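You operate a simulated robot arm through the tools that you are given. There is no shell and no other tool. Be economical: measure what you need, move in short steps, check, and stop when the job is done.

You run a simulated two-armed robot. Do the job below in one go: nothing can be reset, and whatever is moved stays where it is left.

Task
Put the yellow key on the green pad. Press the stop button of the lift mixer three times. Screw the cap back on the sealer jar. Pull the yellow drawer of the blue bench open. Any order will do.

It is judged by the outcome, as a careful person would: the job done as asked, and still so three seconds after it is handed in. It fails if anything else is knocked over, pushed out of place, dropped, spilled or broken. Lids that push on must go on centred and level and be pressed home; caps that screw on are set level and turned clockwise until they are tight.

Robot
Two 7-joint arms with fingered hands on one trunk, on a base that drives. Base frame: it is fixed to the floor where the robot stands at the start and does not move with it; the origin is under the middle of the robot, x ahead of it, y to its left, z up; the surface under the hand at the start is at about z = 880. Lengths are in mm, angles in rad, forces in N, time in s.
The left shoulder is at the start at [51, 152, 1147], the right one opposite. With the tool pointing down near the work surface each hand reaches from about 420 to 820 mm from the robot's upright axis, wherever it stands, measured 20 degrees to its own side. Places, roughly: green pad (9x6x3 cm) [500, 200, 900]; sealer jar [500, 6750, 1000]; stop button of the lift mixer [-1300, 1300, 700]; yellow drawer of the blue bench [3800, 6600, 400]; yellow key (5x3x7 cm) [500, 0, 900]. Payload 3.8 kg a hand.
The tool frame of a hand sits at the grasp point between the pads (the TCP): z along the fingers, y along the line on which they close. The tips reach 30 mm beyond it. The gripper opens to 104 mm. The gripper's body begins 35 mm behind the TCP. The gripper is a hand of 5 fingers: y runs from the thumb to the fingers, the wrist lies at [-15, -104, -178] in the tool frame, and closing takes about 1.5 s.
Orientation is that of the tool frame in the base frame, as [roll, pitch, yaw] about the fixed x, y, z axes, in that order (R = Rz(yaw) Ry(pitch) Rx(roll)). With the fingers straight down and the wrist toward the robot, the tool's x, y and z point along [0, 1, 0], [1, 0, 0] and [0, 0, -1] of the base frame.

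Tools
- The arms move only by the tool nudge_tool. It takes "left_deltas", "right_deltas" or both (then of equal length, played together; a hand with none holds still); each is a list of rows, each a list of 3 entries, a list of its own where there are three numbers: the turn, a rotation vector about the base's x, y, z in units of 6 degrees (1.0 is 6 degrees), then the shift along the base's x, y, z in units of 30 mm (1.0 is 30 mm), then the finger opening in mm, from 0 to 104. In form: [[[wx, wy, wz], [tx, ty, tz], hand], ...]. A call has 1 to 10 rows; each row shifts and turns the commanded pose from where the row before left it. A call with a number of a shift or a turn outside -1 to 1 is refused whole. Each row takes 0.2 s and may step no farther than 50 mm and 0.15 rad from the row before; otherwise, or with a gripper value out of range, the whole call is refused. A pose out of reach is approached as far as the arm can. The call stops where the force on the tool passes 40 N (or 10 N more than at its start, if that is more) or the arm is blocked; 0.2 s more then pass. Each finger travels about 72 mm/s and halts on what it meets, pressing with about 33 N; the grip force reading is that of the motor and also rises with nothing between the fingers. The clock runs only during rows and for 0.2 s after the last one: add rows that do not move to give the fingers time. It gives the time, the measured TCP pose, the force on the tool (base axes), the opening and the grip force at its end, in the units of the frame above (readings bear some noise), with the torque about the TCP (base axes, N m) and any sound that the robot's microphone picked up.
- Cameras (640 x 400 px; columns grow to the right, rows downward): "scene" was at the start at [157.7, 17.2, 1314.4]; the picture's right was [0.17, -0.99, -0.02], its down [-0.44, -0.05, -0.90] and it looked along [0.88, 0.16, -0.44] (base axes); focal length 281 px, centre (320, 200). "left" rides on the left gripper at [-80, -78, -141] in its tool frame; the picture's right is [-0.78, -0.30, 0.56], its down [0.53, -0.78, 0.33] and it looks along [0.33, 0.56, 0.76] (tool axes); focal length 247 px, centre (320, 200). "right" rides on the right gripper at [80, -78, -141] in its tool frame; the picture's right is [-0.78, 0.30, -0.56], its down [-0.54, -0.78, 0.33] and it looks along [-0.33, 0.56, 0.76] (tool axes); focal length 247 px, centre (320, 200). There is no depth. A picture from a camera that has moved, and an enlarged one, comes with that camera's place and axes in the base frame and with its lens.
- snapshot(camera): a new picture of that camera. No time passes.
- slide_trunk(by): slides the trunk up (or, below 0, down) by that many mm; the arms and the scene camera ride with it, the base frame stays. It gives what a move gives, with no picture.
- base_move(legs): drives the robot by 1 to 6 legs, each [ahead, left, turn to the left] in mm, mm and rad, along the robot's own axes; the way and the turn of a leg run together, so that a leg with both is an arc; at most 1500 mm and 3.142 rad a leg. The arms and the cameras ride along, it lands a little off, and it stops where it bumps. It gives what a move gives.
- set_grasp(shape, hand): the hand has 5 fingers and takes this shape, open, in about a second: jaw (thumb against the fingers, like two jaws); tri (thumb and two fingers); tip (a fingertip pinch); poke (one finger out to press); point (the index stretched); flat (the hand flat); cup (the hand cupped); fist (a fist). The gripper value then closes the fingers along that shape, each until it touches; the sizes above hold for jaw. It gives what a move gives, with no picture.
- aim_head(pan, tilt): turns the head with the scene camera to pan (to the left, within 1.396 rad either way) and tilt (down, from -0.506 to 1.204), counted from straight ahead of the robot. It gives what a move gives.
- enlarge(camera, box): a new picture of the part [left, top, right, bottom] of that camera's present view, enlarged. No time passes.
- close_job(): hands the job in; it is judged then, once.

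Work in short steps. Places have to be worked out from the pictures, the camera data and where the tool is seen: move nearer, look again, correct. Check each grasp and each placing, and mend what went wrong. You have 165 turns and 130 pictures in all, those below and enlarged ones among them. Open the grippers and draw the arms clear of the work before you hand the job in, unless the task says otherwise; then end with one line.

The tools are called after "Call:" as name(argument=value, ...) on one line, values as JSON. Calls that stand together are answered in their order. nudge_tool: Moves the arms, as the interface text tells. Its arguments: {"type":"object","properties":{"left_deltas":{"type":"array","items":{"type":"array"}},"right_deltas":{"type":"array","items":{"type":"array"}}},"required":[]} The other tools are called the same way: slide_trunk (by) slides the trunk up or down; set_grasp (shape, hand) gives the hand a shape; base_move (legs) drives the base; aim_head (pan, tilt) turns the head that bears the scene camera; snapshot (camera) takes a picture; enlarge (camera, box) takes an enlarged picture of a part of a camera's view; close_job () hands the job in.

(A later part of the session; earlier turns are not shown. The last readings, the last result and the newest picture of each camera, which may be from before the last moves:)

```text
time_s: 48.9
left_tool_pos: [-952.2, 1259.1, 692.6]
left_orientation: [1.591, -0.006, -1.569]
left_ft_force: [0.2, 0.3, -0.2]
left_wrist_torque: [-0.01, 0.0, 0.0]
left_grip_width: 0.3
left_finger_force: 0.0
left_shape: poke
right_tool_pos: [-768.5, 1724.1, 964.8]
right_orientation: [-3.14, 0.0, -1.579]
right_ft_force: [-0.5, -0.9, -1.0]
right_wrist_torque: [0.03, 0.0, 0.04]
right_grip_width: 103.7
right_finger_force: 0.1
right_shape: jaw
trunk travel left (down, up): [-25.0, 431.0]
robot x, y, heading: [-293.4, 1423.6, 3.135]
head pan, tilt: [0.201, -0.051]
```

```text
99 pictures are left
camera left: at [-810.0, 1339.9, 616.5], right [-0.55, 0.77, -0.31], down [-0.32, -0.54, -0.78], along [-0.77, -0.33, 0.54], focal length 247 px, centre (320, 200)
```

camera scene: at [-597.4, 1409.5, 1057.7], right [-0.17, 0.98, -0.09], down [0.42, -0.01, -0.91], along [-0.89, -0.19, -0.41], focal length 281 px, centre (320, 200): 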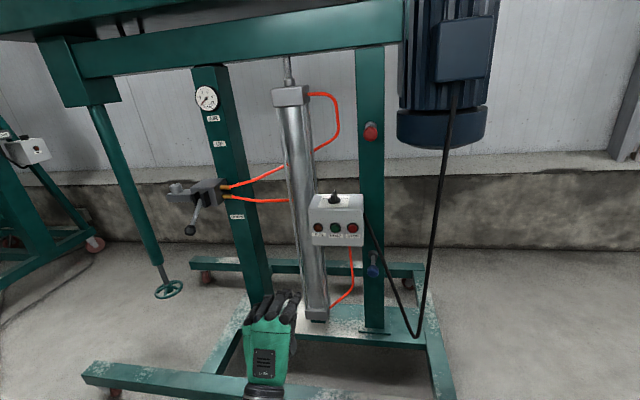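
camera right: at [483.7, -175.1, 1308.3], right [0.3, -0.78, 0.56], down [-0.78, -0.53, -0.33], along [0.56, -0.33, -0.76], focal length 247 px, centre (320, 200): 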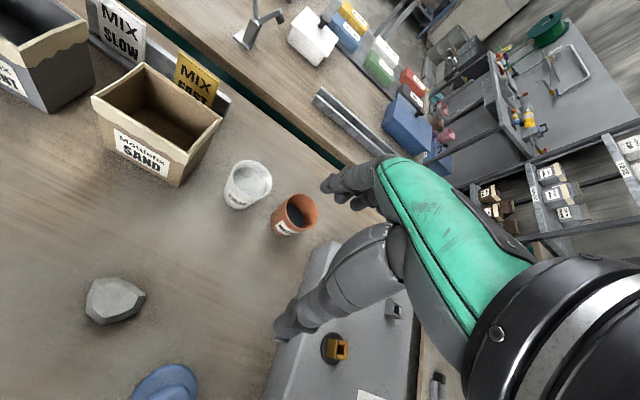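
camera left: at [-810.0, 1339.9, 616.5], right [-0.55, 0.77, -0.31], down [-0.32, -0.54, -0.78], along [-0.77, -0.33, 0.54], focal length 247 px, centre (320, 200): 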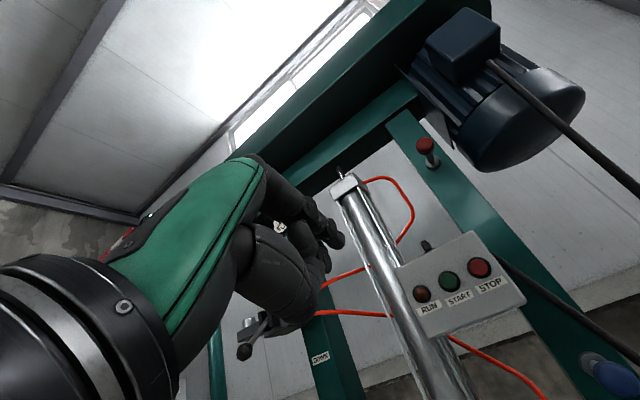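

The left camera agrees: STOP ≈ [-1270, 1347, 664]. I enlarge the hand to find the poking fingertip.

Call:
enlarge(camera="scene", box=[230, 270, 330, 370])

Call:
enlarge(camera="left", box=[220, 150, 380, 350])

```text
4.00 times, centred on (280, 320) of scene
camera zoom: at [-597.4, 1409.5, 1057.7], right [-0.17, 0.98, -0.09], down [0.42, -0.01, -0.91], along [-0.89, -0.19, -0.41], focal length 1126 px, centre (480, -280)
```

zoom: 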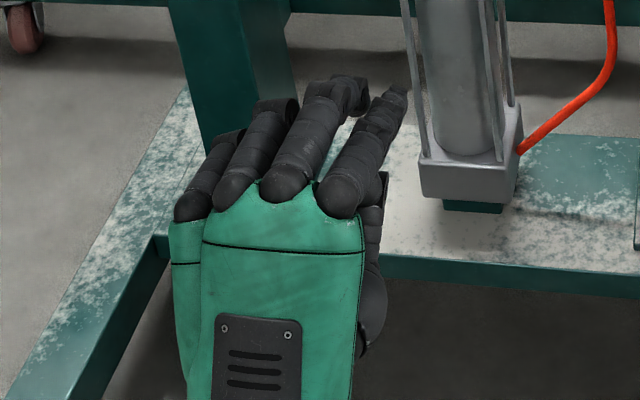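

```text
2.00 times, centred on (300, 250) of left
camera zoom: at [-810.0, 1339.9, 616.5], right [-0.55, 0.77, -0.31], down [-0.32, -0.54, -0.78], along [-0.77, -0.33, 0.54], focal length 494 px, centre (360, 100)
```

zoom: 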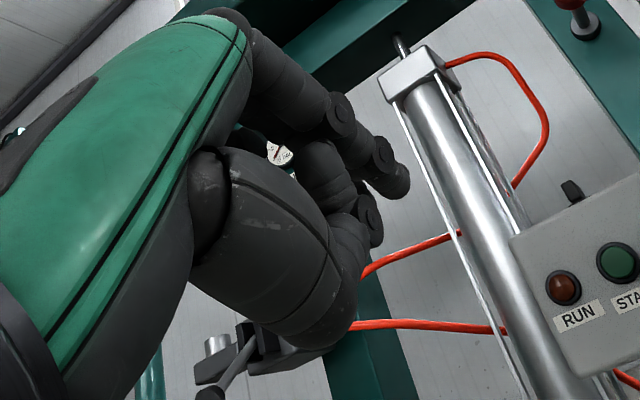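

The fingertip is at [-980, 1271, 693], i.e. 28 mm ahead and 12 mm to +y of the TCP. I drive 225 mm ahead and 76 mm to the right, leaving a gap.

Call:
base_move(legs=[[225, -76, 0]])

Call:
snapshot(camera="scene")

Call:
snapshot(camera="left")

```text
time_s: 50.7
left_tool_pos: [-1177.5, 1328.9, 691.7]
left_orientation: [1.592, -0.007, -1.565]
left_ft_force: [-0.7, -0.2, -0.2]
left_wrist_torque: [0.02, -0.02, 0.0]
left_grip_width: 0.0
left_finger_force: 0.0
left_shape: poke
right_tool_pos: [-994.6, 1796.3, 964.1]
right_orientation: [-3.14, 0.0, -1.572]
right_ft_force: [-1.1, 1.3, 0.6]
right_wrist_torque: [-0.01, -0.01, 0.01]
right_grip_width: 103.8
right_finger_force: 0.0
right_shape: jaw
trunk travel left (down, up): [-25.0, 431.0]
robot x, y, heading: [-517.4, 1495.9, 3.143]
head pan, tilt: [0.201, -0.051]
```

```text
96 pictures are left
camera scene: at [-823.8, 1481.4, 1057.5], right [-0.17, 0.98, -0.09], down [0.42, -0.01, -0.91], along [-0.89, -0.2, -0.41], focal length 281 px, centre (320, 200)
```

scene: 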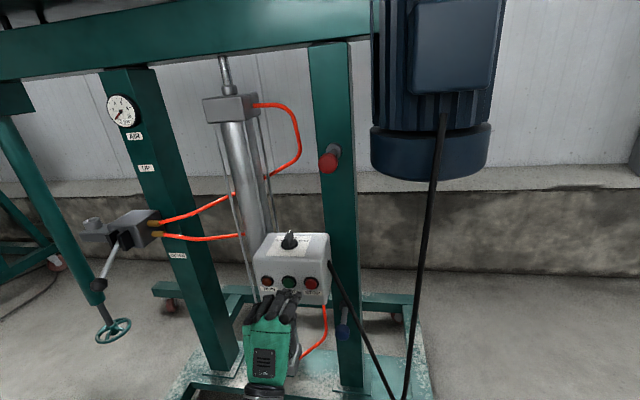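

```text
95 pictures are left
camera left: at [-1035.9, 1410.8, 616.6], right [-0.55, 0.77, -0.31], down [-0.31, -0.54, -0.78], along [-0.77, -0.33, 0.54], focal length 247 px, centre (320, 200)
```

left: 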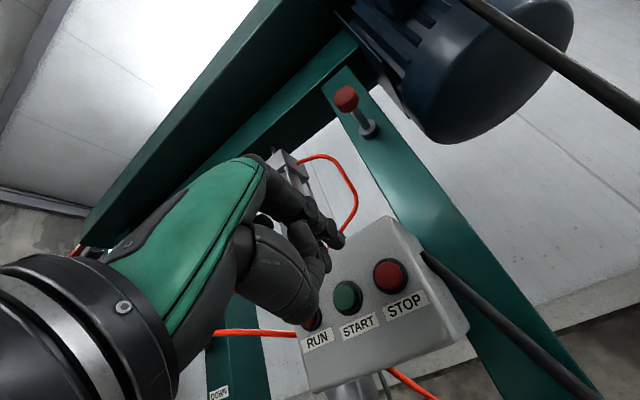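

Refined: STOP ≈ [-1264, 1346, 665]. I align (dy +5, dz −27) and approach 42 mm, leaving ~15 mm.

Call:
nudge_tool(left_deltas=[[[0, 0, 0], [0, 0.17, -0.45], 0], [[0, 0, 0], [0, 0, -0.45], 0], [[0, 0, 0], [-0.5, 0, 0], 0], [[0, 0, 0], [-0.5, 0, 0], 0], [[0, 0, 0], [-0.4, 0, 0], 0], [[0, 0, 0], [0, 0, 0], 0]])

Call:
enlarge(camera="left", box=[240, 150, 480, 350])

Call:
enlarge(camera="scene", box=[230, 220, 350, 340])

```text
time_s: 52.1
left_tool_pos: [-1219.9, 1333.5, 663.6]
left_orientation: [1.594, -0.007, -1.567]
left_ft_force: [-0.2, -0.6, -0.1]
left_wrist_torque: [0.0, -0.01, 0.01]
left_grip_width: 0.0
left_finger_force: 0.1
left_shape: poke
right_tool_pos: [-993.2, 1795.2, 964.8]
right_orientation: [-3.14, 0.001, -1.572]
right_ft_force: [0.2, -0.1, 0.7]
right_wrist_torque: [0.0, -0.01, -0.01]
right_grip_width: 103.5
right_finger_force: 0.1
right_shape: jaw
trunk travel left (down, up): [-25.0, 431.0]
robot x, y, heading: [-517.8, 1499.5, 3.141]
head pan, tilt: [0.201, -0.051]
```

```text
2.00 times, centred on (360, 250) of left
camera zoom: at [-1077.8, 1414.8, 589.4], right [-0.55, 0.77, -0.31], down [-0.31, -0.54, -0.78], along [-0.77, -0.33, 0.54], focal length 494 px, centre (240, 100)
```

zoom: 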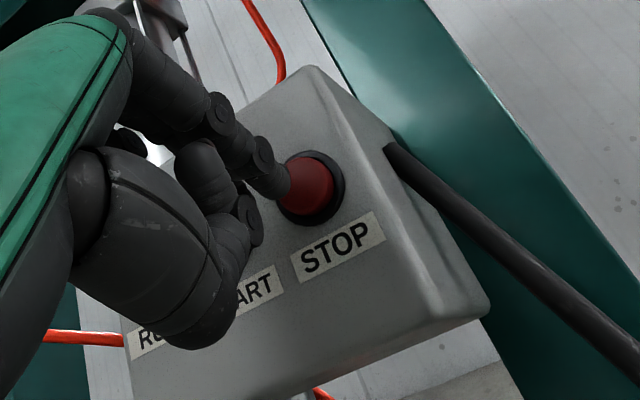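

```text
3.33 times, centred on (290, 280) of scene
camera zoom: at [-822.9, 1481.1, 1057.8], right [-0.17, 0.98, -0.09], down [0.42, -0.01, -0.91], along [-0.89, -0.2, -0.41], focal length 938 px, centre (420, -67)
```

zoom: 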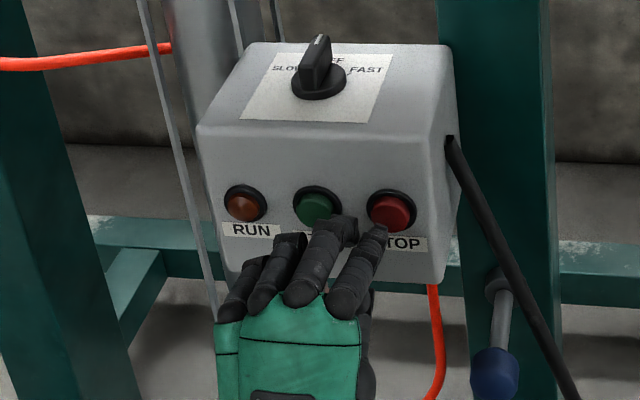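

Tip at [-1251, 1342, 664], button at [-1264, 1348, 664]. I shift 5 mm in y and push gently in to find contact.

Call:
nudge_tool(left_deltas=[[[0, 0, 0], [0, 0.17, 0], 0], [[0, 0, 0], [-0.25, 0, 0], 0], [[0, 0, 0], [-0.15, 0, 0], 0], [[0, 0, 0], [-0.1, 0, 0], 0]])

Call:
enlarge(camera="left", box=[240, 150, 480, 350])

```text
time_s: 53.1
left_tool_pos: [-1233.8, 1339.8, 664.6]
left_orientation: [1.59, -0.007, -1.569]
left_ft_force: [9.5, 1.8, 0.8]
left_wrist_torque: [0.05, 0.05, -0.06]
left_grip_width: 0.0
left_finger_force: 0.1
left_shape: poke
right_tool_pos: [-993.1, 1795.2, 965.9]
right_orientation: [3.14, 0.002, -1.571]
right_ft_force: [-0.6, -0.1, -0.8]
right_wrist_torque: [0.02, -0.03, -0.01]
right_grip_width: 103.7
right_finger_force: 0.0
right_shape: jaw
trunk travel left (down, up): [-25.0, 431.0]
robot x, y, heading: [-511.7, 1495.8, 3.139]
head pan, tilt: [0.201, -0.051]
heard: click
```

```text
2.00 times, centred on (360, 250) of left
camera zoom: at [-1091.9, 1420.7, 589.6], right [-0.55, 0.77, -0.31], down [-0.32, -0.54, -0.78], along [-0.77, -0.33, 0.54], focal length 494 px, centre (240, 100)
```

zoom: 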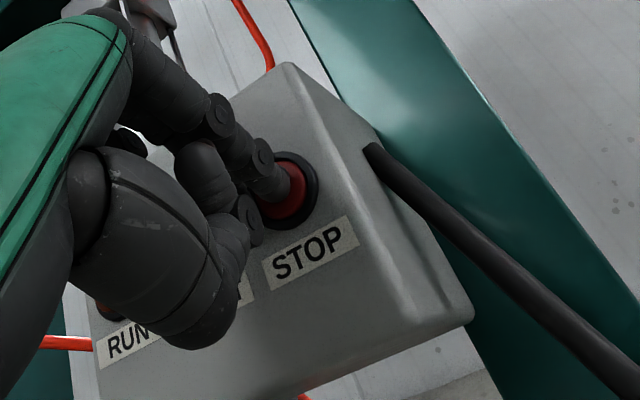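

A click was heard: press one. I withdraw 15 mm, letting the button spring back.

Call:
nudge_tool(left_deltas=[[[0, 0, 0], [0.25, 0, 0], 0], [[0, 0, 0], [0.25, 0, 0], 0], [[0, 0, 0], [0, 0, 0], 0], [[0, 0, 0], [0, 0, 0], 0]])

Call:
nudge_tool(left_deltas=[[[0, 0, 0], [-0.25, 0, 0], 0], [[0, 0, 0], [-0.15, 0, 0], 0], [[0, 0, 0], [-0.1, 0, 0], 0]])

```text
time_s: 54.1
left_tool_pos: [-1221.0, 1339.5, 663.0]
left_orientation: [1.592, -0.007, -1.567]
left_ft_force: [0.5, 0.5, 0.9]
left_wrist_torque: [0.03, -0.01, -0.01]
left_grip_width: 0.0
left_finger_force: 0.1
left_shape: poke
right_tool_pos: [-993.5, 1794.8, 965.8]
right_orientation: [-3.14, 0.0, -1.571]
right_ft_force: [0.2, -0.2, 0.0]
right_wrist_torque: [0.0, -0.01, 0.04]
right_grip_width: 103.8
right_finger_force: 0.2
right_shape: jaw
trunk travel left (down, up): [-25.0, 431.0]
robot x, y, heading: [-517.8, 1499.0, 3.137]
head pan, tilt: [0.201, -0.051]
```

```text
time_s: 54.9
left_tool_pos: [-1233.5, 1340.8, 665.1]
left_orientation: [1.59, -0.007, -1.569]
left_ft_force: [7.4, 1.5, 0.8]
left_wrist_torque: [0.05, 0.07, -0.09]
left_grip_width: 0.0
left_finger_force: 0.0
left_shape: poke
right_tool_pos: [-993.4, 1796.4, 965.8]
right_orientation: [-3.141, 0.0, -1.573]
right_ft_force: [-0.6, 0.8, -0.3]
right_wrist_torque: [-0.01, 0.04, 0.03]
right_grip_width: 103.5
right_finger_force: 0.1
right_shape: jaw
trunk travel left (down, up): [-25.0, 431.0]
robot x, y, heading: [-514.2, 1495.0, 3.137]
head pan, tilt: [0.201, -0.051]
heard: click
```

Second click. I withdraw and press a third time the same way.

Call:
nudge_tool(left_deltas=[[[0, 0, 0], [0.25, 0, 0], 0], [[0, 0, 0], [0.25, 0, 0], 0], [[0, 0, 0], [0, 0, 0], 0], [[0, 0, 0], [0, 0, 0], 0]])

Call:
nudge_tool(left_deltas=[[[0, 0, 0], [-0.25, 0, 0], 0], [[0, 0, 0], [-0.15, 0, 0], 0], [[0, 0, 0], [-0.1, 0, 0], 0]])

```text
time_s: 55.9
left_tool_pos: [-1220.7, 1339.4, 664.7]
left_orientation: [1.592, -0.006, -1.57]
left_ft_force: [0.4, 0.0, -0.1]
left_wrist_torque: [0.01, -0.02, 0.0]
left_grip_width: 0.2
left_finger_force: 0.1
left_shape: poke
right_tool_pos: [-994.6, 1794.5, 964.0]
right_orientation: [-3.14, -0.002, -1.573]
right_ft_force: [0.4, -0.2, 0.4]
right_wrist_torque: [-0.03, 0.03, 0.01]
right_grip_width: 103.8
right_finger_force: 0.1
right_shape: jaw
trunk travel left (down, up): [-25.0, 431.0]
robot x, y, heading: [-515.8, 1499.9, 3.139]
head pan, tilt: [0.201, -0.051]
```

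```text
time_s: 56.7
left_tool_pos: [-1234.2, 1342.0, 666.1]
left_orientation: [1.591, -0.006, -1.567]
left_ft_force: [10.0, 0.9, 0.7]
left_wrist_torque: [0.04, 0.04, -0.1]
left_grip_width: 0.0
left_finger_force: 0.0
left_shape: poke
right_tool_pos: [-994.7, 1795.6, 965.0]
right_orientation: [3.14, 0.0, -1.574]
right_ft_force: [0.3, 0.2, -0.9]
right_wrist_torque: [0.0, -0.05, 0.01]
right_grip_width: 103.7
right_finger_force: 0.0
right_shape: jaw
trunk travel left (down, up): [-25.0, 431.0]
robot x, y, heading: [-518.1, 1497.9, 3.143]
head pan, tilt: [0.201, -0.051]
heard: click
```

Third click: pressing done. I withdraw the finger, back the base away, raise the trunk and turn toward +y to look along the way to the jar.

Call:
nudge_tool(left_deltas=[[[0, 0, 0], [0.5, 0, 0], 0], [[0, 0, 0], [1, 0, 0], 0], [[0, 0, 0], [1, 0, 0], 0], [[0, 0, 0], [0.5, 0, 0], 0]])

Call:
base_move(legs=[[-350, 0, 0]])

Call:
nudge_tool(left_deltas=[[[0, -1, 0], [0.5, 0, 0.9], 0], [[0, -1, 0], [0.5, 0, 0.9], 0], [[0, -1, 0], [0.5, 0, 0.9], 0], [[0, -1, 0], [0.5, 0, 0.9], 0], [[0, -1, 0], [0.5, 0, 0.9], 0], [[0, -1, 0], [0.5, 0, 0.9], 0], [[0, -1, 0], [0, 0, 0.9], 0], [[0, -1, 0], [0, 0, 0.9], 0], [[0, -1, 0], [0, 0, 0.9], 0], [[0, -1, 0], [0, 0, 0.9], 0]])

Call:
nudge_tool(left_deltas=[[[0, -1, 0], [0, 0, 0], 0], [[0, -1, 0], [0, 0, 0.5], 0], [[0, -1, 0], [0, 0, 0.5], 0], [[0, -1, 0], [0, 0, 0.5], 0], [[0, -1, 0], [0, 0, 0.5], 0]])

Call:
slide_trunk(by=200)

Call:
set_grasp(hand="left", shape="jaw")

Call:
base_move(legs=[[0, 0, -1.57]])

Call:
aim_head(pan=0, tilt=0.3)

Call:
snapshot(camera="scene")

```text
time_s: 57.7
left_tool_pos: [-1145.9, 1337.2, 666.2]
left_orientation: [1.591, -0.007, -1.565]
left_ft_force: [0.4, -0.5, -0.5]
left_wrist_torque: [0.0, -0.03, 0.0]
left_grip_width: 0.0
left_finger_force: 0.1
left_shape: poke
right_tool_pos: [-994.6, 1796.0, 966.2]
right_orientation: [-3.14, 0.0, -1.571]
right_ft_force: [-0.3, -0.7, -0.3]
right_wrist_torque: [-0.03, 0.0, 0.04]
right_grip_width: 103.5
right_finger_force: 0.1
right_shape: jaw
trunk travel left (down, up): [-25.0, 431.0]
robot x, y, heading: [-518.8, 1496.0, 3.133]
head pan, tilt: [0.201, -0.051]
```

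```text
time_s: 59.9
left_tool_pos: [-795.5, 1336.7, 667.0]
left_orientation: [1.591, -0.006, -1.568]
left_ft_force: [0.3, -0.4, 0.3]
left_wrist_torque: [0.0, -0.02, 0.05]
left_grip_width: 0.0
left_finger_force: 0.0
left_shape: poke
right_tool_pos: [-643.4, 1793.7, 965.6]
right_orientation: [3.141, 0.0, -1.572]
right_ft_force: [1.0, -0.4, -0.1]
right_wrist_torque: [-0.01, -0.01, 0.01]
right_grip_width: 103.6
right_finger_force: 0.0
right_shape: jaw
trunk travel left (down, up): [-25.0, 431.0]
robot x, y, heading: [-167.3, 1491.6, 3.14]
head pan, tilt: [0.201, -0.051]
```

```text
time_s: 62.1
left_tool_pos: [-752.6, 1351.0, 920.6]
left_orientation: [2.64, -0.008, -1.575]
left_ft_force: [-0.7, -0.3, 0.6]
left_wrist_torque: [-0.03, 0.03, 0.0]
left_grip_width: 0.2
left_finger_force: 0.1
left_shape: poke
left hand out of reach, approached as far as the arm can: row 5, 6, 7
right_tool_pos: [-643.7, 1794.9, 964.8]
right_orientation: [-3.141, -0.001, -1.572]
right_ft_force: [-0.1, -0.4, -0.8]
right_wrist_torque: [0.0, -0.02, 0.0]
right_grip_width: 103.6
right_finger_force: 0.1
right_shape: jaw
trunk travel left (down, up): [-25.0, 431.0]
robot x, y, heading: [-168.0, 1492.9, 3.143]
head pan, tilt: [0.201, -0.051]
```

```text
time_s: 63.3
left_tool_pos: [-751.2, 1348.4, 979.6]
left_orientation: [-3.12, -0.002, -1.574]
left_ft_force: [-0.1, -0.9, -0.1]
left_wrist_torque: [-0.02, 0.02, 0.01]
left_grip_width: 0.1
left_finger_force: 0.0
left_shape: poke
right_tool_pos: [-644.0, 1793.6, 965.7]
right_orientation: [3.14, 0.001, -1.573]
right_ft_force: [0.3, 0.9, 0.7]
right_wrist_torque: [-0.04, 0.01, -0.03]
right_grip_width: 103.6
right_finger_force: 0.0
right_shape: jaw
trunk travel left (down, up): [-25.0, 431.0]
robot x, y, heading: [-167.0, 1495.9, 3.138]
head pan, tilt: [0.201, -0.051]
```

```text
time_s: 65.5
left_tool_pos: [-753.4, 1348.6, 1179.8]
left_orientation: [-3.119, -0.006, -1.578]
left_ft_force: [0.5, -0.2, 0.8]
left_wrist_torque: [-0.03, 0.0, 0.01]
left_grip_width: 0.0
left_finger_force: 0.2
left_shape: poke
right_tool_pos: [-645.0, 1794.1, 1165.1]
right_orientation: [-3.14, 0.0, -1.572]
right_ft_force: [0.2, 0.6, -0.5]
right_wrist_torque: [0.01, 0.0, 0.0]
right_grip_width: 103.8
right_finger_force: 0.0
right_shape: jaw
trunk travel left (down, up): [-225.0, 231.0]
robot x, y, heading: [-164.6, 1497.0, 3.141]
head pan, tilt: [0.201, -0.051]
```

```text
time_s: 66.4
left_tool_pos: [-752.2, 1348.2, 1179.1]
left_orientation: [-3.119, -0.003, -1.579]
left_ft_force: [0.2, 0.5, 0.0]
left_wrist_torque: [0.01, -0.01, 0.01]
left_grip_width: 103.8
left_finger_force: 0.1
left_shape: jaw
right_tool_pos: [-644.7, 1794.4, 1164.8]
right_orientation: [3.141, 0.0, -1.573]
right_ft_force: [0.9, -0.1, 0.1]
right_wrist_torque: [0.01, -0.04, -0.01]
right_grip_width: 103.9
right_finger_force: 0.0
right_shape: jaw
trunk travel left (down, up): [-225.0, 231.0]
robot x, y, heading: [-168.7, 1499.7, 3.139]
head pan, tilt: [0.201, -0.051]
```

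```text
time_s: 70.7
left_tool_pos: [-299.9, 2085.7, 1180.9]
left_orientation: [-3.121, -0.004, 3.11]
left_ft_force: [-0.5, -0.2, 0.1]
left_wrist_torque: [-0.02, 0.01, 0.02]
left_grip_width: 104.1
left_finger_force: 0.1
left_shape: jaw
right_tool_pos: [141.6, 1966.0, 1164.5]
right_orientation: [-3.139, -0.001, 3.116]
right_ft_force: [0.1, 0.3, -0.3]
right_wrist_torque: [0.02, 0.0, 0.02]
right_grip_width: 103.6
right_finger_force: 0.1
right_shape: jaw
trunk travel left (down, up): [-225.0, 231.0]
robot x, y, heading: [-162.5, 1495.4, 1.544]
head pan, tilt: [0.201, -0.051]
```

```text
time_s: 71.5
left_tool_pos: [-301.4, 2084.8, 1180.3]
left_orientation: [-3.12, -0.004, 3.111]
left_ft_force: [-0.7, -0.2, -0.4]
left_wrist_torque: [-0.01, 0.0, -0.03]
left_grip_width: 104.2
left_finger_force: 0.0
left_shape: jaw
right_tool_pos: [142.9, 1965.4, 1165.2]
right_orientation: [-3.14, 0.001, 3.116]
right_ft_force: [1.3, 0.6, 0.2]
right_wrist_torque: [-0.03, -0.01, -0.03]
right_grip_width: 103.5
right_finger_force: 0.1
right_shape: jaw
trunk travel left (down, up): [-225.0, 231.0]
robot x, y, heading: [-166.1, 1496.0, 1.545]
head pan, tilt: [0.0, 0.3]
```

```text
91 pictures are left
camera scene: at [-162.1, 1655.7, 1315.5], right [1.0, -0.03, 0.0], down [-0.01, -0.43, -0.9], along [0.02, 0.9, -0.43], focal length 281 px, centre (320, 200)
```

scene: 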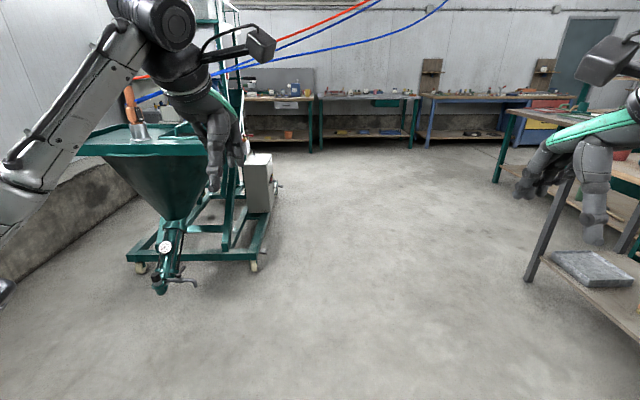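

The aisle ahead (x −550…1300) is free. I drive to about [470, 5300] before the far benches and look for the jar.

Call:
base_move(legs=[[1270, -180, 0], [1270, -180, 0], [1250, -180, 0.026]])

Call:
snapshot(camera="scene")

```text
time_s: 90.1
left_tool_pos: [376.1, 5880.3, 1179.1]
left_orientation: [-3.119, -0.004, 3.103]
left_ft_force: [-0.5, 0.3, 0.5]
left_wrist_torque: [0.0, -0.01, 0.0]
left_grip_width: 103.7
left_finger_force: 0.0
left_shape: jaw
right_tool_pos: [816.4, 5756.7, 1165.9]
right_orientation: [3.141, 0.001, 3.109]
right_ft_force: [0.1, 0.4, 0.1]
right_wrist_torque: [0.02, 0.01, -0.03]
right_grip_width: 103.7
right_finger_force: 0.1
right_shape: jaw
trunk travel left (down, up): [-225.0, 231.0]
robot x, y, heading: [506.7, 5289.8, 1.536]
head pan, tilt: [0.0, 0.3]
```

```text
90 pictures are left
camera scene: at [509.2, 5449.0, 1315.5], right [1.0, -0.04, 0.0], down [-0.02, -0.43, -0.9], along [0.03, 0.9, -0.43], focal length 281 px, centre (320, 200)
```

scene: 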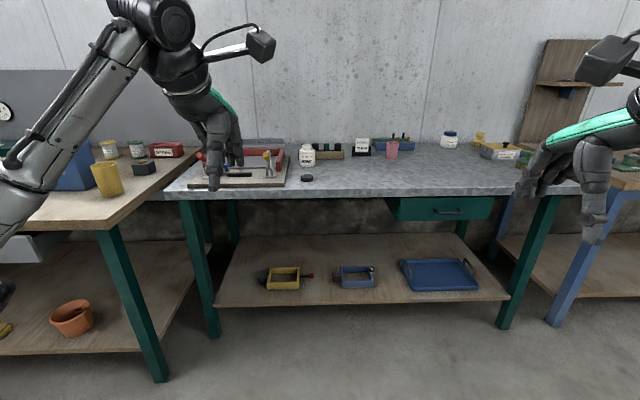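

Call:
enlarge(camera="scene", box=[180, 110, 480, 220])

```text
2.13 times, centred on (330, 165) of scene
camera zoom: at [509.2, 5449.0, 1315.5], right [1.0, -0.04, 0.0], down [-0.02, -0.43, -0.9], along [0.03, 0.9, -0.43], focal length 600 px, centre (299, 275)
```

zoom: 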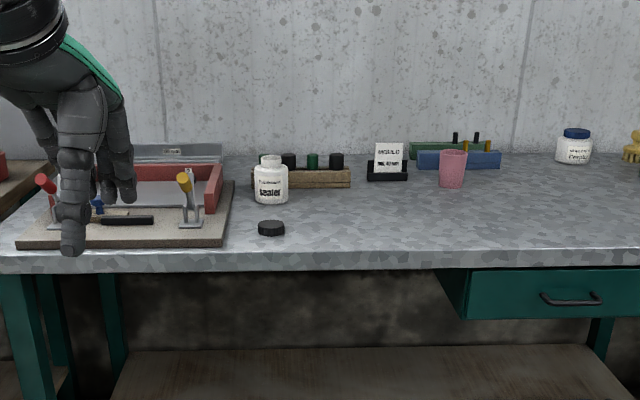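

The sealer jar (uncapped) stands at about [490, 6590] and its black cap lies before it at about [493, 6417]. I drive up so that both lie within reach, squaring the heading.

Call:
base_move(legs=[[0, 0, 0.035], [580, 70, 0]])

Call:
aim_head(pan=-0.1, tilt=0.5)

Call:
snapshot(camera="scene")

Call:
snapshot(camera="right")

Call:
snapshot(camera="left")

```text
time_s: 93.8
left_tool_pos: [294.2, 6461.8, 1180.7]
left_orientation: [-3.121, -0.003, 3.125]
left_ft_force: [-0.1, 0.0, 0.2]
left_wrist_torque: [0.01, 0.0, -0.01]
left_grip_width: 104.1
left_finger_force: 0.1
left_shape: jaw
right_tool_pos: [739.7, 6349.9, 1165.1]
right_orientation: [3.141, 0.0, 3.131]
right_ft_force: [0.3, 1.0, -0.1]
right_wrist_torque: [-0.04, 0.0, 0.01]
right_grip_width: 103.6
right_finger_force: 0.2
right_shape: jaw
trunk travel left (down, up): [-225.0, 231.0]
robot x, y, heading: [438.8, 5876.5, 1.558]
head pan, tilt: [0.0, 0.3]
```

```text
time_s: 94.5
left_tool_pos: [296.2, 6462.2, 1181.0]
left_orientation: [-3.121, -0.005, 3.125]
left_ft_force: [0.4, -0.5, 0.6]
left_wrist_torque: [0.03, -0.02, -0.01]
left_grip_width: 104.0
left_finger_force: 0.1
left_shape: jaw
right_tool_pos: [740.7, 6348.8, 1165.2]
right_orientation: [-3.14, -0.001, 3.133]
right_ft_force: [0.4, 0.6, -0.2]
right_wrist_torque: [0.03, -0.01, -0.01]
right_grip_width: 103.8
right_finger_force: 0.1
right_shape: jaw
trunk travel left (down, up): [-225.0, 231.0]
robot x, y, heading: [437.0, 5872.0, 1.561]
head pan, tilt: [-0.099, 0.499]
```

```text
88 pictures are left
camera scene: at [448.8, 6028.8, 1297.6], right [0.99, -0.11, 0.01], down [-0.05, -0.59, -0.8], along [0.1, 0.8, -0.6], focal length 281 px, centre (320, 200)
```

scene: 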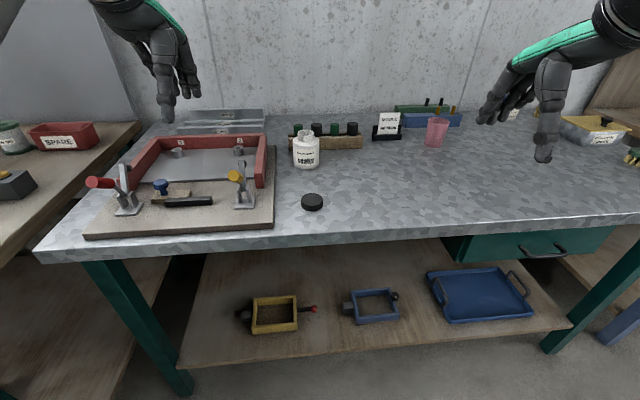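

```text
87 pictures are left
camera right: at [658.7, 6272.6, 1307.2], right [0.78, 0.29, 0.56], down [0.53, -0.78, -0.33], along [0.34, 0.55, -0.76], focal length 247 px, centre (320, 200)
```

right: 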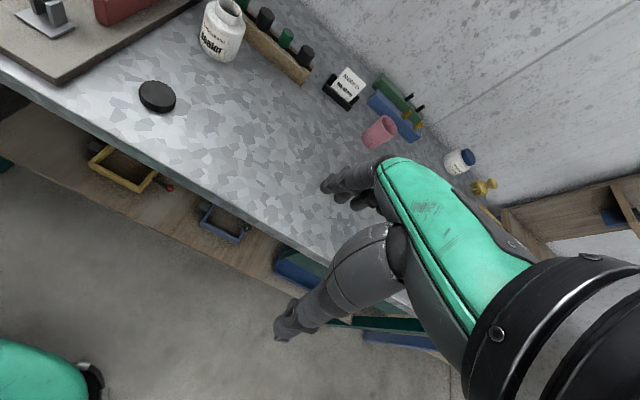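

```text
86 pictures are left
camera left: at [374.1, 6387.0, 1323.1], right [0.77, -0.32, -0.55], down [-0.55, -0.78, -0.31], along [-0.33, 0.54, -0.77], focal length 247 px, centre (320, 200)
```

left: 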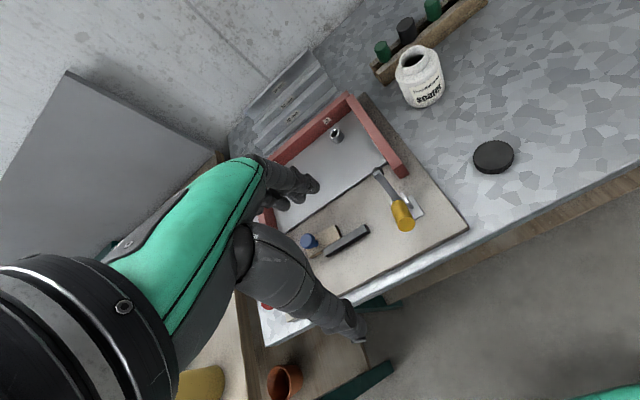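

Triangulated: cap [493, 6561, 895], jar mouth [492, 6760, 982], table top ≈ 885. The jar is too far, so I draw the left hand back and drive 225 mm nearer and 50 mm left.

Call:
nudge_tool(left_deltas=[[[0, 0, 0], [-0.4, -1, 0], 104], [[0, 0, 0], [-0.4, -1, 0], 104], [[0, 0, 0], [-0.4, -1, 0], 104], [[0, 0, 0], [-0.4, -1, 0], 104]])

Call:
base_move(legs=[[225, 50, 0]])

Call:
snapshot(camera="right")

Call:
snapshot(camera="scene")

```text
time_s: 95.5
left_tool_pos: [241.9, 6341.7, 1181.0]
left_orientation: [-3.119, -0.003, 3.124]
left_ft_force: [0.6, 0.6, -0.7]
left_wrist_torque: [-0.01, 0.01, 0.02]
left_grip_width: 104.2
left_finger_force: 0.1
left_shape: jaw
right_tool_pos: [740.1, 6348.1, 1166.0]
right_orientation: [-3.141, 0.002, 3.131]
right_ft_force: [-0.7, -0.1, 0.4]
right_wrist_torque: [0.05, 0.02, -0.02]
right_grip_width: 103.7
right_finger_force: 0.1
right_shape: jaw
trunk travel left (down, up): [-225.0, 231.0]
robot x, y, heading: [435.8, 5874.6, 1.561]
head pan, tilt: [-0.099, 0.499]
```

```text
time_s: 97.2
left_tool_pos: [195.1, 6558.1, 1180.0]
left_orientation: [-3.119, -0.007, 3.126]
left_ft_force: [-0.2, 0.8, 0.1]
left_wrist_torque: [-0.01, 0.02, -0.01]
left_grip_width: 104.1
left_finger_force: 0.0
left_shape: jaw
right_tool_pos: [692.4, 6563.4, 1166.3]
right_orientation: [3.141, 0.0, 3.132]
right_ft_force: [-0.6, 0.9, 0.4]
right_wrist_torque: [-0.03, -0.01, 0.03]
right_grip_width: 103.8
right_finger_force: 0.0
right_shape: jaw
trunk travel left (down, up): [-225.0, 231.0]
robot x, y, heading: [385.1, 6087.5, 1.558]
head pan, tilt: [-0.099, 0.499]
```

```text
85 pictures are left
camera right: at [611.1, 6487.3, 1307.6], right [0.78, 0.29, 0.56], down [0.53, -0.78, -0.33], along [0.34, 0.55, -0.76], focal length 247 px, centre (320, 200)
```

right: 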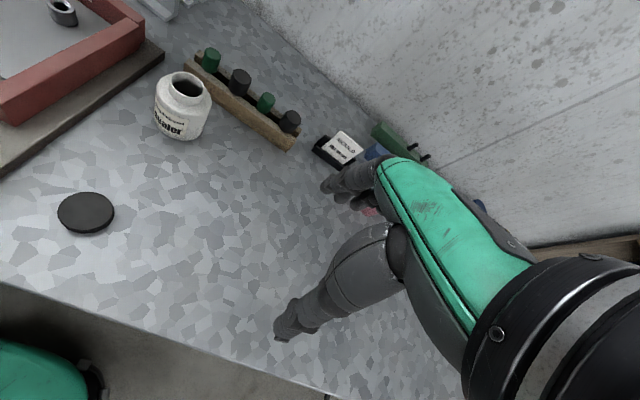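

```text
84 pictures are left
camera scene: at [401.4, 6243.4, 1297.8], right [0.99, -0.11, 0.01], down [-0.05, -0.59, -0.8], along [0.1, 0.8, -0.6], focal length 281 px, centre (320, 200)
```

scene: 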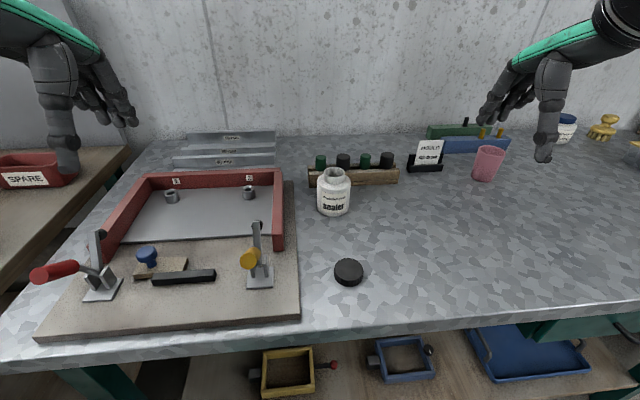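

Cap at [494, 6561], jar axis at [495, 6759]. I enlarge both for heights.

Call:
enlarge(camera="scene", box=[300, 150, 400, 300])

Call:
enlarge(camera="right", box=[40, 50, 240, 250])

```text
2.67 times, centred on (350, 225) of scene
camera zoom: at [401.4, 6243.4, 1297.8], right [0.99, -0.11, 0.01], down [-0.05, -0.59, -0.8], along [0.1, 0.8, -0.6], focal length 750 px, centre (240, 133)
```

zoom: 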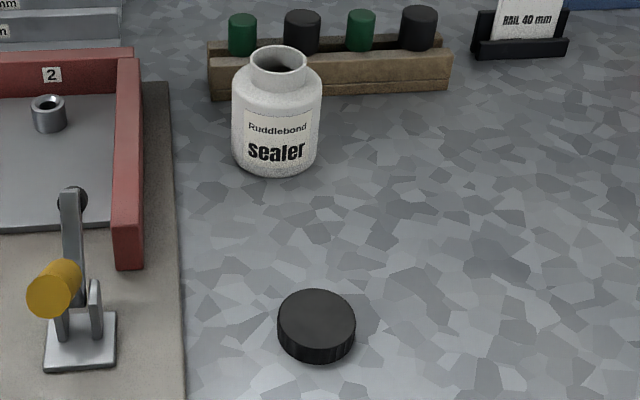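

```text
2.00 times, centred on (140, 150) of right
camera zoom: at [611.1, 6487.3, 1307.6], right [0.78, 0.29, 0.56], down [0.53, -0.78, -0.33], along [0.34, 0.55, -0.76], focal length 494 px, centre (680, 300)
```

zoom: 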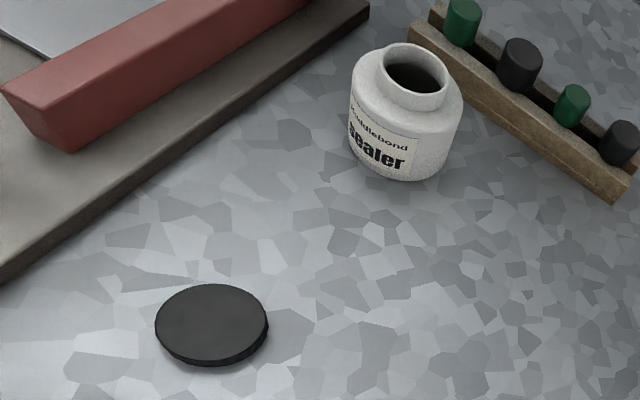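

Cap ⌀ ≈ 52 mm, ≈ 17 mm tall, open side down; neck slightly smaller. I bring the right hand over the cap, pre-turned 48° counter-clockwise for later screwing.

Call:
nudge_tool(right_deltas=[[[0, 0, 1], [-0.825, 0, -0.6], 104], [[0, 0, 1], [-0.825, 0, -0.6], 104], [[0, 0, 1], [-0.825, 0, -0.6], 104], [[0, 0, 1], [-0.825, 0, -0.6], 104], [[0, 0, 1], [-0.825, 0, -0.6], 104], [[0, 0, 1], [-0.825, 0, -0.6], 104], [[0, 0, 1], [-0.825, 0, -0.6], 104], [[0, 0, 1], [-0.825, 0, -0.6], 104]])

Call:
snapshot(camera="right")

Call:
snapshot(camera="scene")

```text
time_s: 99.0
left_tool_pos: [194.6, 6558.3, 1180.1]
left_orientation: [-3.122, -0.003, 3.126]
left_ft_force: [0.8, 0.2, -0.1]
left_wrist_torque: [-0.01, -0.01, -0.01]
left_grip_width: 104.0
left_finger_force: 0.0
left_shape: jaw
right_tool_pos: [494.9, 6567.6, 1019.5]
right_orientation: [-3.141, -0.001, -2.313]
right_ft_force: [0.2, -0.2, 0.3]
right_wrist_torque: [-0.01, 0.0, 0.02]
right_grip_width: 103.7
right_finger_force: 0.1
right_shape: jaw
trunk travel left (down, up): [-225.0, 231.0]
robot x, y, heading: [389.2, 6086.3, 1.56]
head pan, tilt: [-0.099, 0.499]
```

```text
81 pictures are left
camera right: at [497.3, 6455.9, 1161.4], right [0.31, 0.77, 0.56], down [0.93, -0.13, -0.33], along [-0.18, 0.62, -0.76], focal length 247 px, centre (320, 200)
```

right: 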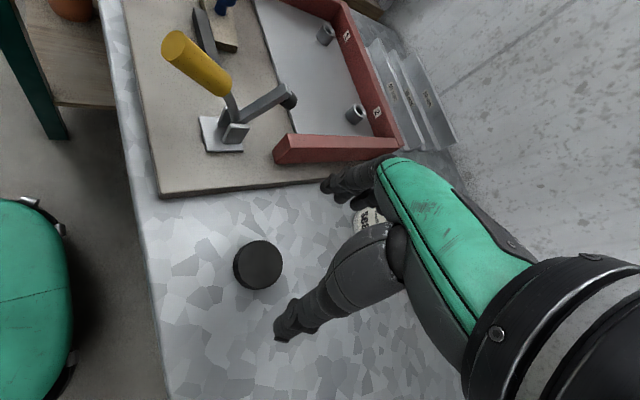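

```text
80 pictures are left
camera scene: at [400.8, 6244.6, 1297.5], right [0.99, -0.11, 0.01], down [-0.05, -0.6, -0.8], along [0.1, 0.8, -0.6], focal length 281 px, centre (320, 200)
```

scene: 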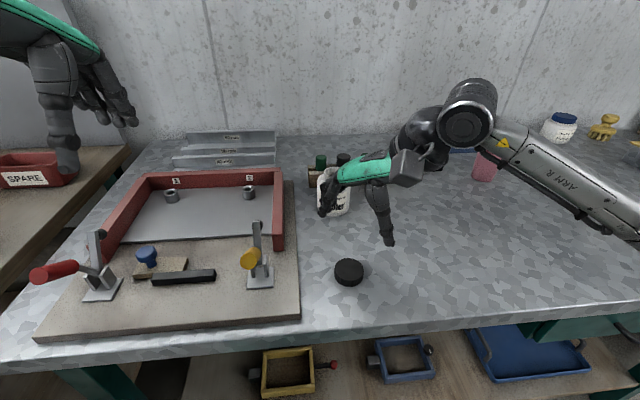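

The cap is confirmed at [494, 6560]; I shift 7 mm back in y and lower to TCP z ≈ 920.

Call:
nudge_tool(right_deltas=[[[0, 0, 0], [0, -0.22, -1], 104], [[0, 0, 0], [0, 0, -1], 104], [[0, 0, 0], [0, 0, -0.8], 104], [[0, 0, 0], [0, 0, -0.5], 104], [[0, 0, 0], [0, 0, 0], 104]])

Call:
snapshot(camera="right")

Call:
enlarge(camera="scene", box=[290, 150, 450, 300])

```text
time_s: 100.2
left_tool_pos: [194.6, 6557.9, 1179.9]
left_orientation: [-3.122, -0.005, 3.126]
left_ft_force: [-0.4, 0.5, 0.1]
left_wrist_torque: [0.01, 0.03, 0.0]
left_grip_width: 103.7
left_finger_force: 0.1
left_shape: jaw
right_tool_pos: [492.3, 6557.5, 922.3]
right_orientation: [3.141, -0.001, -2.315]
right_ft_force: [0.2, -0.6, -1.1]
right_wrist_torque: [-0.02, 0.0, 0.01]
right_grip_width: 103.8
right_finger_force: 0.2
right_shape: jaw
trunk travel left (down, up): [-225.0, 231.0]
robot x, y, heading: [390.9, 6090.8, 1.56]
head pan, tilt: [-0.099, 0.499]
```

```text
79 pictures are left
camera right: at [495.0, 6446.1, 1064.7], right [0.31, 0.77, 0.56], down [0.93, -0.13, -0.33], along [-0.18, 0.62, -0.76], focal length 247 px, centre (320, 200)
```

right: 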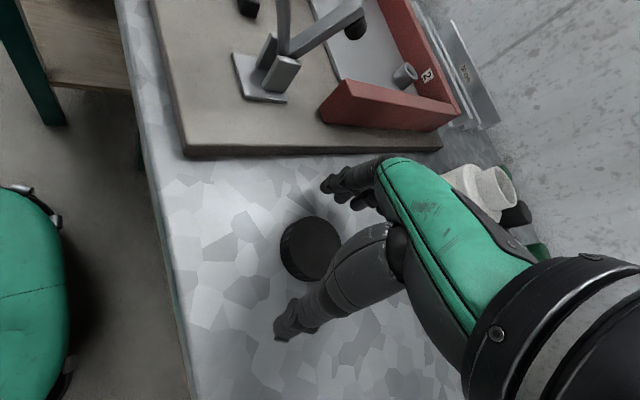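

```text
2.67 times, centred on (370, 225) of scene
camera zoom: at [401.3, 6243.9, 1297.7], right [0.99, -0.11, 0.01], down [-0.05, -0.59, -0.8], along [0.1, 0.8, -0.6], focal length 750 px, centre (187, 133)
```

zoom: 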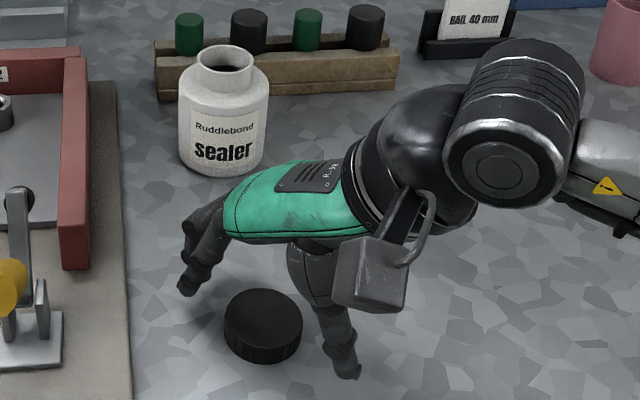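

Cap centred between thumb and fingers. I lower 3 mm more and close.

Call:
nudge_tool(right_deltas=[[[0, 0, 0], [0, 0, -0.1], 90], [[0, 0, 0], [0, 0, 0], 75], [[0, 0, 0], [0, 0, 0], 62], [[0, 0, 0], [0, 0, 0], 50], [[0, 0, 0], [0, 0, 0], 40], [[0, 0, 0], [0, 0, 0], 30], [[0, 0, 0], [0, 0, 0], 30], [[0, 0, 0], [0, 0, 0], 30]])

Call:
snapshot(camera="right")

Call:
enlarge(camera="scene", box=[290, 150, 450, 300])

```text
time_s: 102.0
left_tool_pos: [194.8, 6554.7, 1180.9]
left_orientation: [-3.122, -0.006, 3.125]
left_ft_force: [-0.2, 0.1, 0.2]
left_wrist_torque: [-0.04, 0.01, 0.0]
left_grip_width: 103.8
left_finger_force: 0.1
left_shape: jaw
right_tool_pos: [494.1, 6555.6, 922.4]
right_orientation: [3.136, 0.002, -2.313]
right_ft_force: [3.1, -1.0, 18.8]
right_wrist_torque: [-0.15, -0.2, -0.01]
right_grip_width: 42.1
right_finger_force: 33.0
right_shape: jaw
trunk travel left (down, up): [-225.0, 231.0]
robot x, y, heading: [390.7, 6090.9, 1.559]
head pan, tilt: [-0.099, 0.499]
```

```text
77 pictures are left
camera right: at [496.3, 6444.3, 1063.8], right [0.31, 0.77, 0.56], down [0.93, -0.13, -0.33], along [-0.18, 0.63, -0.76], focal length 247 px, centre (320, 200)
```

right: 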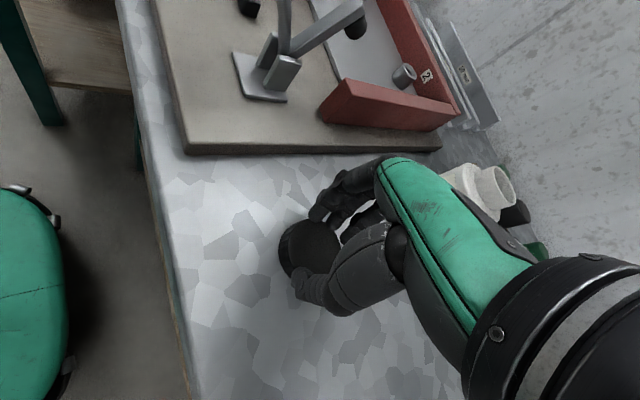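

```text
2.67 times, centred on (370, 225) of scene
camera zoom: at [401.4, 6241.8, 1298.1], right [0.99, -0.11, 0.01], down [-0.05, -0.59, -0.8], along [0.1, 0.8, -0.6], focal length 750 px, centre (187, 133)
```

zoom: 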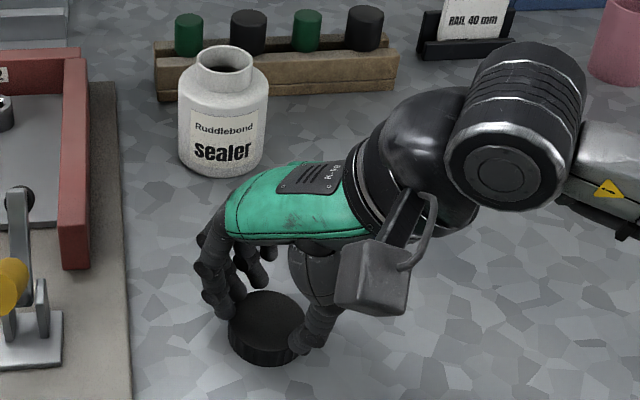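

The grip holds (33 N, reading 42 mm), with ~19 N pressing on the table. I lift a little and check how the cap hangs.

Call:
nudge_tool(right_deltas=[[[0, 0, 0], [0, 0, 0.2], 30], [[0, 0, 0], [0, 0, 0.4], 30], [[0, 0, 0], [0, 0, 0.4], 30], [[0, 0, 0], [0, 0, 0], 30]])

Call:
enlarge(camera="right", box=[240, 140, 440, 340])

Call:
enlarge(camera="scene", box=[310, 190, 430, 300])

```text
time_s: 103.0
left_tool_pos: [195.5, 6557.7, 1180.1]
left_orientation: [-3.119, -0.003, 3.124]
left_ft_force: [0.1, 0.4, 0.3]
left_wrist_torque: [-0.02, -0.03, 0.01]
left_grip_width: 104.2
left_finger_force: 0.0
left_shape: jaw
right_tool_pos: [490.6, 6557.8, 950.5]
right_orientation: [-3.14, -0.001, -2.315]
right_ft_force: [0.1, -0.6, -0.4]
right_wrist_torque: [0.06, -0.03, -0.01]
right_grip_width: 38.5
right_finger_force: 33.0
right_shape: jaw
trunk travel left (down, up): [-225.0, 231.0]
robot x, y, heading: [390.1, 6088.0, 1.559]
head pan, tilt: [-0.099, 0.499]
```

```text
2.00 times, centred on (340, 240) of right
camera zoom: at [494.4, 6446.4, 1092.8], right [0.31, 0.77, 0.56], down [0.93, -0.13, -0.33], along [-0.18, 0.62, -0.76], focal length 494 px, centre (280, 120)
```

zoom: 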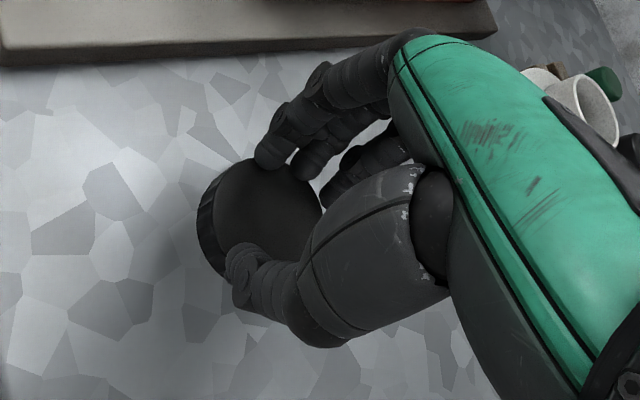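

```text
3.64 times, centred on (370, 245) of scene
camera zoom: at [401.4, 6244.2, 1297.6], right [0.99, -0.11, 0.01], down [-0.05, -0.6, -0.8], along [0.1, 0.8, -0.6], focal length 1023 px, centre (138, 36)
```

zoom: 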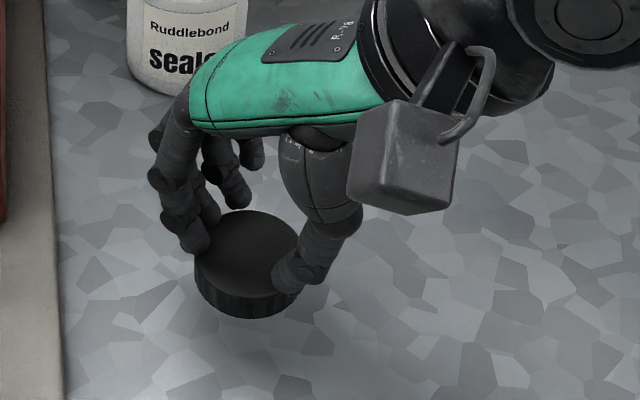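

The cap came up, but the grip seems high on its rim; I look more closely.

Call:
enlarge(camera="right", box=[280, 185, 380, 285])

Call:
enlarge(camera="scene", box=[340, 220, 420, 290])

```text
4.00 times, centred on (330, 235) of right
camera zoom: at [494.4, 6446.4, 1092.8], right [0.31, 0.77, 0.56], down [0.93, -0.13, -0.33], along [-0.18, 0.62, -0.76], focal length 988 px, centre (280, 60)
```

zoom: 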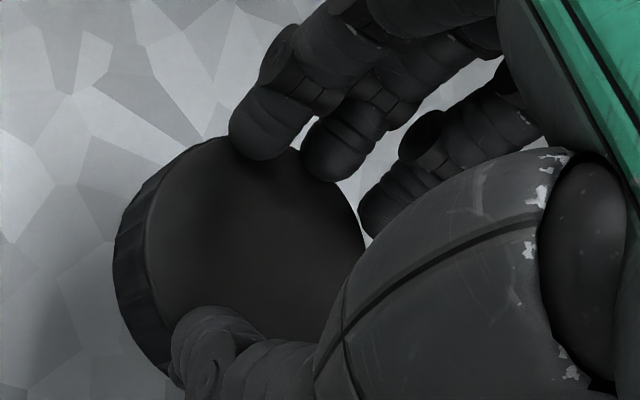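

```text
5.71 times, centred on (380, 255) of scene
camera zoom: at [401.4, 6244.2, 1297.6], right [0.99, -0.11, 0.01], down [-0.05, -0.6, -0.8], along [0.1, 0.8, -0.6], focal length 1608 px, centre (-23, -114)
```

zoom: 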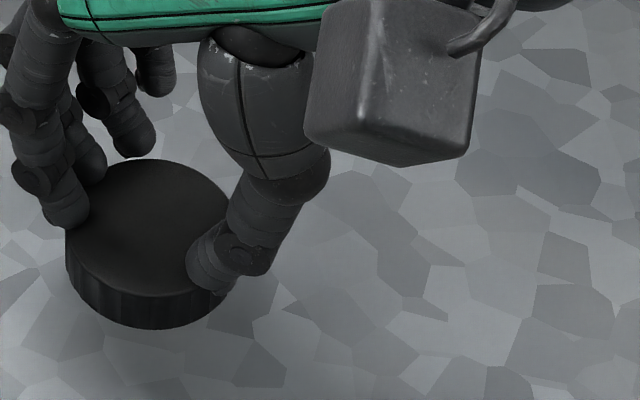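

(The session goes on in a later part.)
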